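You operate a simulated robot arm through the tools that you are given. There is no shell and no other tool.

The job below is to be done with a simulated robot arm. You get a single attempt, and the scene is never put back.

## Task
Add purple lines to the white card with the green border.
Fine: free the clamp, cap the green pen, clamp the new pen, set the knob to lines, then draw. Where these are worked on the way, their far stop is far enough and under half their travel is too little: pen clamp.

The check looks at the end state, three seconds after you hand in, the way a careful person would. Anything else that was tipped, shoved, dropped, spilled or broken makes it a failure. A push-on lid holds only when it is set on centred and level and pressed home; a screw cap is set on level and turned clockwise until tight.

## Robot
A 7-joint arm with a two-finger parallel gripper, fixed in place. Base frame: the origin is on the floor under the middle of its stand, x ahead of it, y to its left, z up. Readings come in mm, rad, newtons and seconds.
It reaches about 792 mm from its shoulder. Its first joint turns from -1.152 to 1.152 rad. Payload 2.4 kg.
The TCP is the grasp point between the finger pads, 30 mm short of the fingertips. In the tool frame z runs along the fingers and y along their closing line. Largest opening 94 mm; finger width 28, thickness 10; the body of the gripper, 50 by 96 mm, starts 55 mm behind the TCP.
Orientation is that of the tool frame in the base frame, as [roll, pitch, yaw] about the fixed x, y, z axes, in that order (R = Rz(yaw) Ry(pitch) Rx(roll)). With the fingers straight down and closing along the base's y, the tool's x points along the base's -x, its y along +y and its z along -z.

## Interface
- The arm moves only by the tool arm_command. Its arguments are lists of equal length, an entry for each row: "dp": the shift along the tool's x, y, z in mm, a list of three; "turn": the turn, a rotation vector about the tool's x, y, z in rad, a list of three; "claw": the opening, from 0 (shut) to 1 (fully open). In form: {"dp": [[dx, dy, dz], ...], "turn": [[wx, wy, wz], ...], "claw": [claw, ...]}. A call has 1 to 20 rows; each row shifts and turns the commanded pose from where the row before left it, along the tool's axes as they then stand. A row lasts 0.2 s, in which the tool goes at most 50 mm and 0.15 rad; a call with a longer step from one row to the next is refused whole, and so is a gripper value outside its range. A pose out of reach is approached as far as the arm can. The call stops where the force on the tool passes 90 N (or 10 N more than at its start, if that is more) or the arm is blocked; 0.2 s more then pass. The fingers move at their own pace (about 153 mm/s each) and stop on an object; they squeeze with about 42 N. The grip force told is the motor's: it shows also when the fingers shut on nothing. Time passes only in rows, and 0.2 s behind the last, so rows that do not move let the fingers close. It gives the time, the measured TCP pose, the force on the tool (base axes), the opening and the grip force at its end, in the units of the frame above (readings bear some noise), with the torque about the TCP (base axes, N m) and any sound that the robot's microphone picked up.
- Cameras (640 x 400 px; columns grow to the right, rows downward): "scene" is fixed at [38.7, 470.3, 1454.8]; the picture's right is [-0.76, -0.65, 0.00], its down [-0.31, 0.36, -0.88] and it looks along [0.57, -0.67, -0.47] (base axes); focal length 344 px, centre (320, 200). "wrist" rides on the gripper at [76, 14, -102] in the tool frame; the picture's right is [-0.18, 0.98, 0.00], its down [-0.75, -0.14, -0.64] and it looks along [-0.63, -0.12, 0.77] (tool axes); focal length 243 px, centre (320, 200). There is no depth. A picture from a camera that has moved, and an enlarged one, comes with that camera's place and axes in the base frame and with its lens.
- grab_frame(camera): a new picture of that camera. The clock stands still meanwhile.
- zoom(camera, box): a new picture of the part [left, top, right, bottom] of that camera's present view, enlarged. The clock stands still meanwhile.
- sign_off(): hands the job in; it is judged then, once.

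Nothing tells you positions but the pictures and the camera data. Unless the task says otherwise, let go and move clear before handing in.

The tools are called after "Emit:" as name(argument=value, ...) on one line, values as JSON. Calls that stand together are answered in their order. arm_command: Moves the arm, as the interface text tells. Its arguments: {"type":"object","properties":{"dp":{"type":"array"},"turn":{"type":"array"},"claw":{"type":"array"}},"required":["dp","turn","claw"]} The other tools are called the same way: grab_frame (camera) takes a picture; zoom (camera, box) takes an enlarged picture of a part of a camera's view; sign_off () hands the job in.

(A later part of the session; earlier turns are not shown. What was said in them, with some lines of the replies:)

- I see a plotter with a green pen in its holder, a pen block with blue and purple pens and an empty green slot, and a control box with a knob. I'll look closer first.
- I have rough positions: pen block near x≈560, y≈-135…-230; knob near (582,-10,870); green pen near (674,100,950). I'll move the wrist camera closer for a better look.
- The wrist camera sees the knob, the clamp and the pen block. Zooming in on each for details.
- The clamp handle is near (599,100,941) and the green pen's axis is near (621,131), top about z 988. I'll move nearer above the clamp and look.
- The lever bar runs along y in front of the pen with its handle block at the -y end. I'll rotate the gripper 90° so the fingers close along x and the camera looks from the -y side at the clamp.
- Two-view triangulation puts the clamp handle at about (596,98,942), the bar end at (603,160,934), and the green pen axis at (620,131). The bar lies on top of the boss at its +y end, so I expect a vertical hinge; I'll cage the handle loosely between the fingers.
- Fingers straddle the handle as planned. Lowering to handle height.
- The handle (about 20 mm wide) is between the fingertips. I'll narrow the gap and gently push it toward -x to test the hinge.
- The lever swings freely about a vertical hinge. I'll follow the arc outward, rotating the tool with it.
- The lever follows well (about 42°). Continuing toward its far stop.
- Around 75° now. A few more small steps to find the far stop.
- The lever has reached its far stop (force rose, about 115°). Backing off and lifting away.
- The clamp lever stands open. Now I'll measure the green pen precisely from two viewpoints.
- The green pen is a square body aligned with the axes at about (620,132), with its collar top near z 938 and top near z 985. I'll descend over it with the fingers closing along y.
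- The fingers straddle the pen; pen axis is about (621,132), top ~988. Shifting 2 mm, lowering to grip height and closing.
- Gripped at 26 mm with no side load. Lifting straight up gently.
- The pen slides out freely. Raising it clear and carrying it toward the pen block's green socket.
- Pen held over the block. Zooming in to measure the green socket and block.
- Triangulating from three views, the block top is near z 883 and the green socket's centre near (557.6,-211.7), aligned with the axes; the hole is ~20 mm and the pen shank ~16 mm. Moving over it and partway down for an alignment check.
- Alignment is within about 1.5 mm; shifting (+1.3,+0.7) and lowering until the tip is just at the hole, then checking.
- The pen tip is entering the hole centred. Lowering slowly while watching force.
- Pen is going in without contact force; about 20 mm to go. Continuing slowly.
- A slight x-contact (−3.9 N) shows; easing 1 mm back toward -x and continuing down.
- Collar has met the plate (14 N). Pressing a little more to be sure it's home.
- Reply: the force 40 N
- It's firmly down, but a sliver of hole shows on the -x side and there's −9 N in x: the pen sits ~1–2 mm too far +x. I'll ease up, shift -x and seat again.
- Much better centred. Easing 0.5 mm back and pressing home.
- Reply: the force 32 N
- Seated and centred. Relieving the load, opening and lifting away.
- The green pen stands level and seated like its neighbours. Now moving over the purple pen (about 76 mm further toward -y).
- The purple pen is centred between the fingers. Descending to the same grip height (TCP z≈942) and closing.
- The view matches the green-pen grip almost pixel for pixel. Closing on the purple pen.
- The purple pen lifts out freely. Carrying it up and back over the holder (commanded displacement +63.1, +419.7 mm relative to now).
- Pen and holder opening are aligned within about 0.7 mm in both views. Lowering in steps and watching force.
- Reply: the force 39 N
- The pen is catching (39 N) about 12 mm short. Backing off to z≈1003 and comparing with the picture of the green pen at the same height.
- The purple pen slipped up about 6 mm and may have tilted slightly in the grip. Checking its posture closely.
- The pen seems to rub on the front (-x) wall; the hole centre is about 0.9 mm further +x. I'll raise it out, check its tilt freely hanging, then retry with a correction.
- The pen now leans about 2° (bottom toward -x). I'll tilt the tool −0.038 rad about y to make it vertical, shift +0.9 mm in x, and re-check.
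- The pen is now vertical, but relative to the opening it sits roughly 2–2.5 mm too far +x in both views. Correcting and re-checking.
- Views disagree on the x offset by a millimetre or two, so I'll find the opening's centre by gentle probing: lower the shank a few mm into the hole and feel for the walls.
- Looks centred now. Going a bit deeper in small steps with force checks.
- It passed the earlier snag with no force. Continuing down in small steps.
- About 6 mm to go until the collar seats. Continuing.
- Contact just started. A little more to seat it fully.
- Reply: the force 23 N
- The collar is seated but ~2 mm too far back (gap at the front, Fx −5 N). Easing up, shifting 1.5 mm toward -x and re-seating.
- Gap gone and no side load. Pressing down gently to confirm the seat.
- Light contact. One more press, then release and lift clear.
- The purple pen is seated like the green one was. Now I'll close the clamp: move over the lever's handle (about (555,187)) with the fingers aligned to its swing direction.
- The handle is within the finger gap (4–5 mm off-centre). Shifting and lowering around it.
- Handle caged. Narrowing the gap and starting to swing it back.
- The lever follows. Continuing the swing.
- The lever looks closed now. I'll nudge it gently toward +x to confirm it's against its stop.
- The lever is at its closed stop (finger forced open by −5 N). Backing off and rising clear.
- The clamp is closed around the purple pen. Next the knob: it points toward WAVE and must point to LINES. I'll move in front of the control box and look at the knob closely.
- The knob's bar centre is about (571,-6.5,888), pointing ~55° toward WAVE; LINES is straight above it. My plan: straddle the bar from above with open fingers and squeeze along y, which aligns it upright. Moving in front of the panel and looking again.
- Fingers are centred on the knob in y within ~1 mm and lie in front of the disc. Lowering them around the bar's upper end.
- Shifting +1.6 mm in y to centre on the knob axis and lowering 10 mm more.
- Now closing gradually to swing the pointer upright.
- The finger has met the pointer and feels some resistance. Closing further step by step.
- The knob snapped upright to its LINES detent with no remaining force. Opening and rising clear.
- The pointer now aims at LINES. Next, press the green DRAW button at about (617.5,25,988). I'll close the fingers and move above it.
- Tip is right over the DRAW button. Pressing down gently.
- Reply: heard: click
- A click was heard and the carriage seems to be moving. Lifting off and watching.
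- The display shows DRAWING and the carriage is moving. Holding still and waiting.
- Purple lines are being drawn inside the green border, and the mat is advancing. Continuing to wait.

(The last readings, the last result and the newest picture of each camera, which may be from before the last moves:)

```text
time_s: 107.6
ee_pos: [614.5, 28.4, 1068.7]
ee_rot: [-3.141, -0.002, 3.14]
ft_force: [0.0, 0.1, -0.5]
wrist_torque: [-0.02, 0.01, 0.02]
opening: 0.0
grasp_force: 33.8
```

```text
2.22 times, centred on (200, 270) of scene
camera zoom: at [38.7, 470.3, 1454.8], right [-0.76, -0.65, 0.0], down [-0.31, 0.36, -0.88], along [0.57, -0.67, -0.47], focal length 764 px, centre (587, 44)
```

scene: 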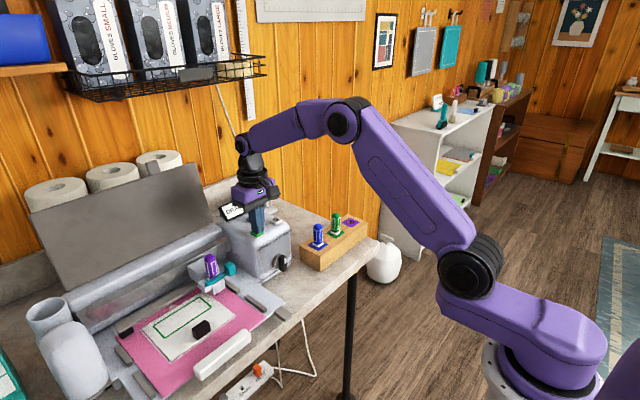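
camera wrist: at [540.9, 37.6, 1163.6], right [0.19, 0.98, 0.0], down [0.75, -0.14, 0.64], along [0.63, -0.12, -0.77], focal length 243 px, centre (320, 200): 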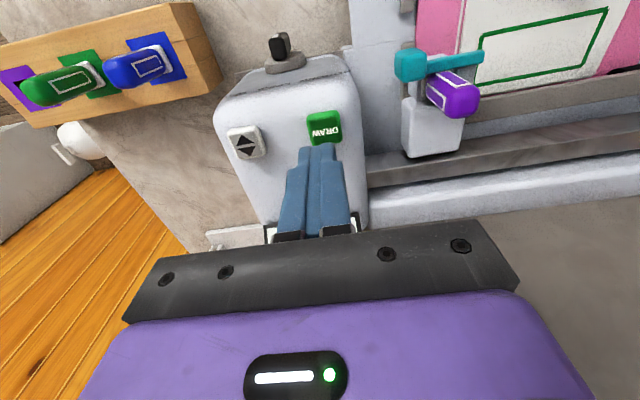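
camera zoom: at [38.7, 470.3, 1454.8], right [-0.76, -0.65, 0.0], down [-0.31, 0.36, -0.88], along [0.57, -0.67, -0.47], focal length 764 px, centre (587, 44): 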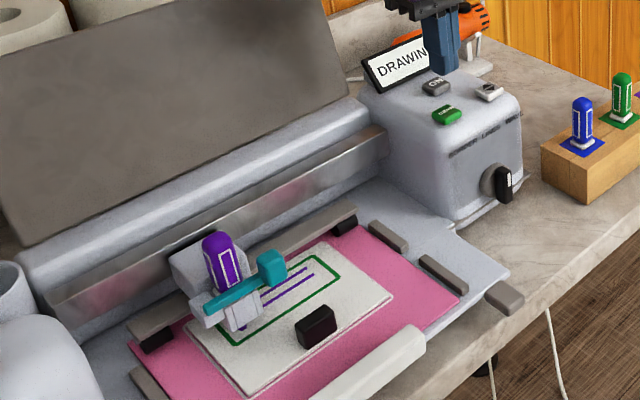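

Emit:
arm_command(dp=[[0, 0, 0], [0, 0, 0], [0, 0, 0], [0, 0, 0], [0, 0, 0], [0, 0, 0], [0, 0, 0], [0, 0, 0], [0, 0, 0], [0, 0, 0], [0, 0, 0], [0, 0, 0], [0, 0, 0], [0, 0, 0], [0, 0, 0], [0, 0, 0], [0, 0, 0], [0, 0, 0], [0, 0, 0], [0, 0, 0]], turn=[[0, 0, 0], [0, 0, 0], [0, 0, 0], [0, 0, 0], [0, 0, 0], [0, 0, 0], [0, 0, 0], [0, 0, 0], [0, 0, 0], [0, 0, 0], [0, 0, 0], [0, 0, 0], [0, 0, 0], [0, 0, 0], [0, 0, 0], [0, 0, 0], [0, 0, 0], [0, 0, 0], [0, 0, 0], [0, 0, 0]], claw=[0, 0, 0, 0, 0, 0, 0, 0, 0, 0, 0, 0, 0, 0, 0, 0, 0, 0, 0, 0])

Emit:
zoom(camera="scene", box=[90, 180, 310, 360])

```text
time_s: 111.8
ee_pos: [615.6, 28.1, 1068.6]
ee_rot: [-3.141, 0.001, 3.138]
ft_force: [0.7, -0.4, -0.7]
wrist_torque: [-0.05, 0.01, 0.0]
opening: 0.0
grasp_force: 33.4
```

```text
2.22 times, centred on (200, 270) of scene
camera zoom: at [38.7, 470.3, 1454.8], right [-0.76, -0.65, 0.0], down [-0.31, 0.36, -0.88], along [0.57, -0.67, -0.47], focal length 764 px, centre (587, 44)
```

zoom: 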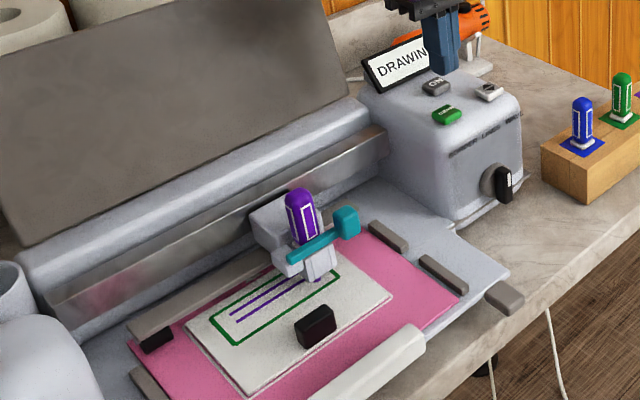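

Two purple lines are on the card; still DRAWING. Waiting on.

Emit:
arm_command(dp=[[0, 0, 0], [0, 0, 0], [0, 0, 0], [0, 0, 0], [0, 0, 0], [0, 0, 0], [0, 0, 0], [0, 0, 0], [0, 0, 0], [0, 0, 0], [0, 0, 0], [0, 0, 0], [0, 0, 0], [0, 0, 0], [0, 0, 0], [0, 0, 0], [0, 0, 0], [0, 0, 0], [0, 0, 0], [0, 0, 0]], turn=[[0, 0, 0], [0, 0, 0], [0, 0, 0], [0, 0, 0], [0, 0, 0], [0, 0, 0], [0, 0, 0], [0, 0, 0], [0, 0, 0], [0, 0, 0], [0, 0, 0], [0, 0, 0], [0, 0, 0], [0, 0, 0], [0, 0, 0], [0, 0, 0], [0, 0, 0], [0, 0, 0], [0, 0, 0], [0, 0, 0]], claw=[0, 0, 0, 0, 0, 0, 0, 0, 0, 0, 0, 0, 0, 0, 0, 0, 0, 0, 0, 0])

Emit:
zoom(camera="scene", box=[90, 180, 310, 360])

```text
time_s: 116.0
ee_pos: [616.0, 28.0, 1067.1]
ee_rot: [-3.139, 0.001, 3.139]
ft_force: [-0.3, 0.3, -0.3]
wrist_torque: [0.01, 0.03, 0.0]
opening: 0.1
grasp_force: 32.6
```

```text
2.22 times, centred on (200, 270) of scene
camera zoom: at [38.7, 470.3, 1454.8], right [-0.76, -0.65, 0.0], down [-0.31, 0.36, -0.88], along [0.57, -0.67, -0.47], focal length 764 px, centre (587, 44)
```

zoom: 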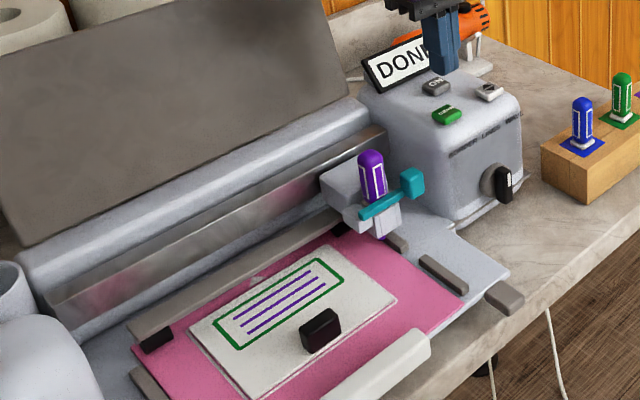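

DONE: three purple lines are on the card and the carriage is parked. Moving the arm clear and taking a final look.

Emit:
arm_command(dp=[[0, 0, -30], [10, 0, -40], [30, -10, -30], [40, -20, -20], [40, -20, 0], [40, -20, 0], [40, -20, 0], [0, 0, 0], [0, 0, 0]], turn=[[0, 0, 0], [0, 0, 0], [0, 0, 0], [0, 0, 0], [0, 0, 0], [0, 0, 0], [0, 0, 0], [0, 0, 0], [0, 0, 0]], claw=[0, 0, 0.2, 0.5, 0.8, 1, 1, 1, 1])

Emit:
grab_frame(camera="scene")

Emit:
zoom(camera="scene", box=[100, 240, 270, 370])

Emit:
zoom(camera="scene", box=[210, 180, 380, 290])

Emit:
grab_frame(camera="wrist")

```text
time_s: 118.0
ee_pos: [414.3, -60.6, 1189.5]
ee_rot: [-3.141, 0.0, 3.139]
ft_force: [1.0, 0.9, -0.9]
wrist_torque: [0.0, 0.02, 0.02]
opening: 93.9
grasp_force: 0.0
```

```text
taken
```

scene: 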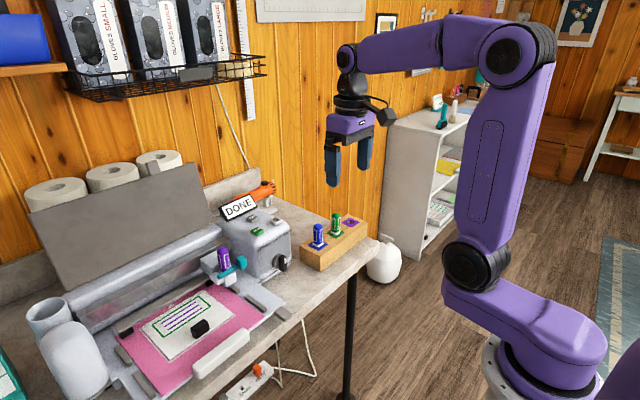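

```text
3.08 times, centred on (185, 305) of scene
camera zoom: at [38.7, 470.3, 1454.8], right [-0.76, -0.65, 0.0], down [-0.31, 0.36, -0.88], along [0.57, -0.67, -0.47], focal length 1058 px, centre (735, -123)
```

zoom: 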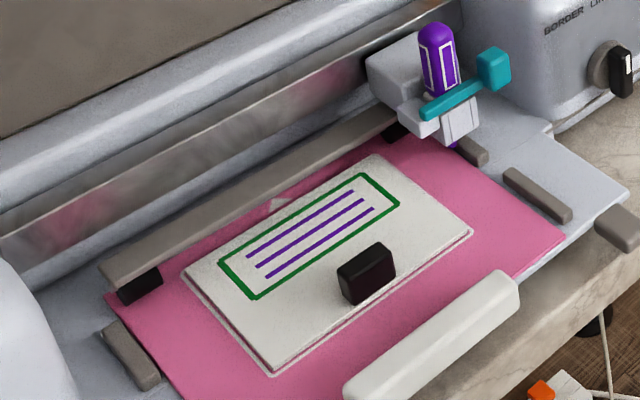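

```text
3.64 times, centred on (295, 235) of scene
camera zoom: at [38.7, 470.3, 1454.8], right [-0.76, -0.65, 0.0], down [-0.31, 0.36, -0.88], along [0.57, -0.67, -0.47], focal length 1251 px, centre (411, 73)
```

zoom: 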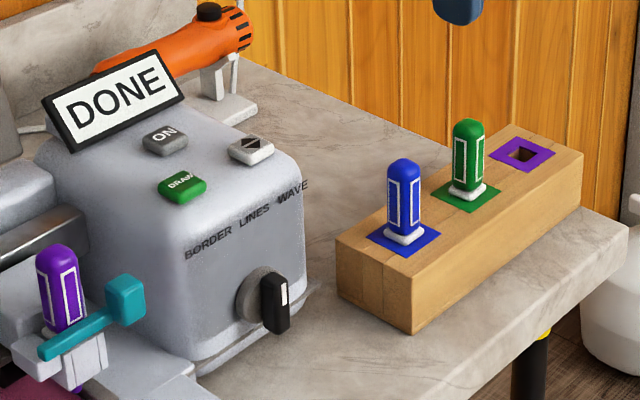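

```text
taken
camera wrist: at [336.6, -47.7, 1291.7], right [0.19, 0.98, 0.0], down [0.75, -0.14, 0.64], along [0.63, -0.12, -0.77], focal length 243 px, centre (320, 200)
```

wrist: 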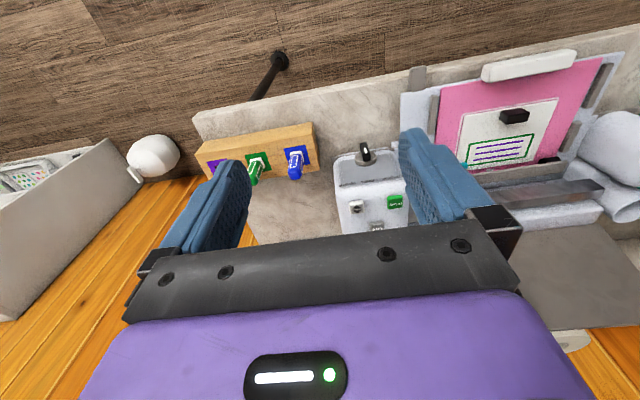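

Everything looks finished; one last close check of the capped green pen's seat.

Emit:
zoom(camera="scene", box=[305, 205, 365, 260])

Emit:
zoom(camera="wrist", box=[220, 130, 320, 190])

```text
7.27 times, centred on (335, 232) of scene
camera zoom: at [38.7, 470.3, 1454.8], right [-0.76, -0.65, 0.0], down [-0.31, 0.36, -0.88], along [0.57, -0.67, -0.47], focal length 2502 px, centre (211, -36)
```

zoom: 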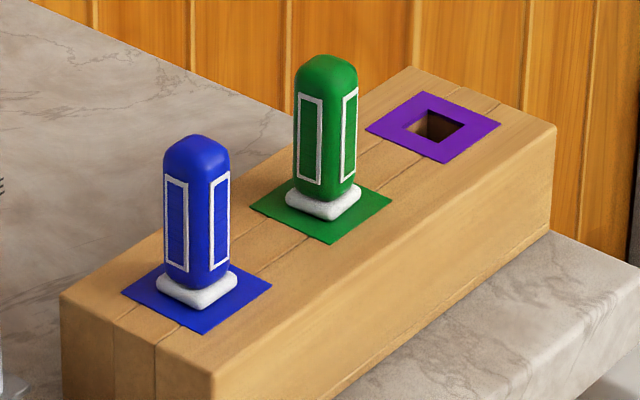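

```text
6.40 times, centred on (270, 160) of wrist
camera zoom: at [336.6, -47.7, 1291.7], right [0.19, 0.98, 0.0], down [0.75, -0.14, 0.64], along [0.63, -0.12, -0.77], focal length 1553 px, centre (640, 456)
```

zoom: 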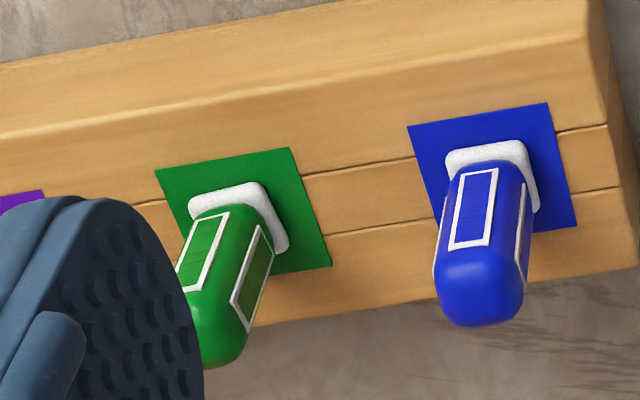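

The green pen sits in its socket the same way the blue one sits in its own. The purple pen is clamped, the knob points to LINES, and the card has three purple lines inside the green border. The arm is clear with the gripper empty, so I'm handing in.

Emit:
sign_off()

```text
The job is handed in.
```

I handed the job in: the card now has three purple lines inside the green border, and the plotter's display shows DONE.

- **Clamp:** I opened it to its far stop and swapped the pens. I then closed it on the purple pen until it reached its closed stop.
- **Green pen:** It is capped in its socket in the pen block, level and pressed home. It sits as the blue pen sits in its own socket.
- **Purple pen:** It snagged on the first try at the holder and slipped about 6 mm in the grip. I backed it out, realigned it, and it then went down with its collar on the holder.
- **Carriage:** It shifted an estimated 1 to 2 mm sideways while I was fitting the purple pen. The drawing ran normally afterwards and the carriage returned to park.
- **Knob:** It was pointing toward WAVE; I turned it until it clicked upright at LINES.

I saw nothing tipped or dropped, and I left the black block on the card where it was. The arm is clear of the bench and the gripper is empty.
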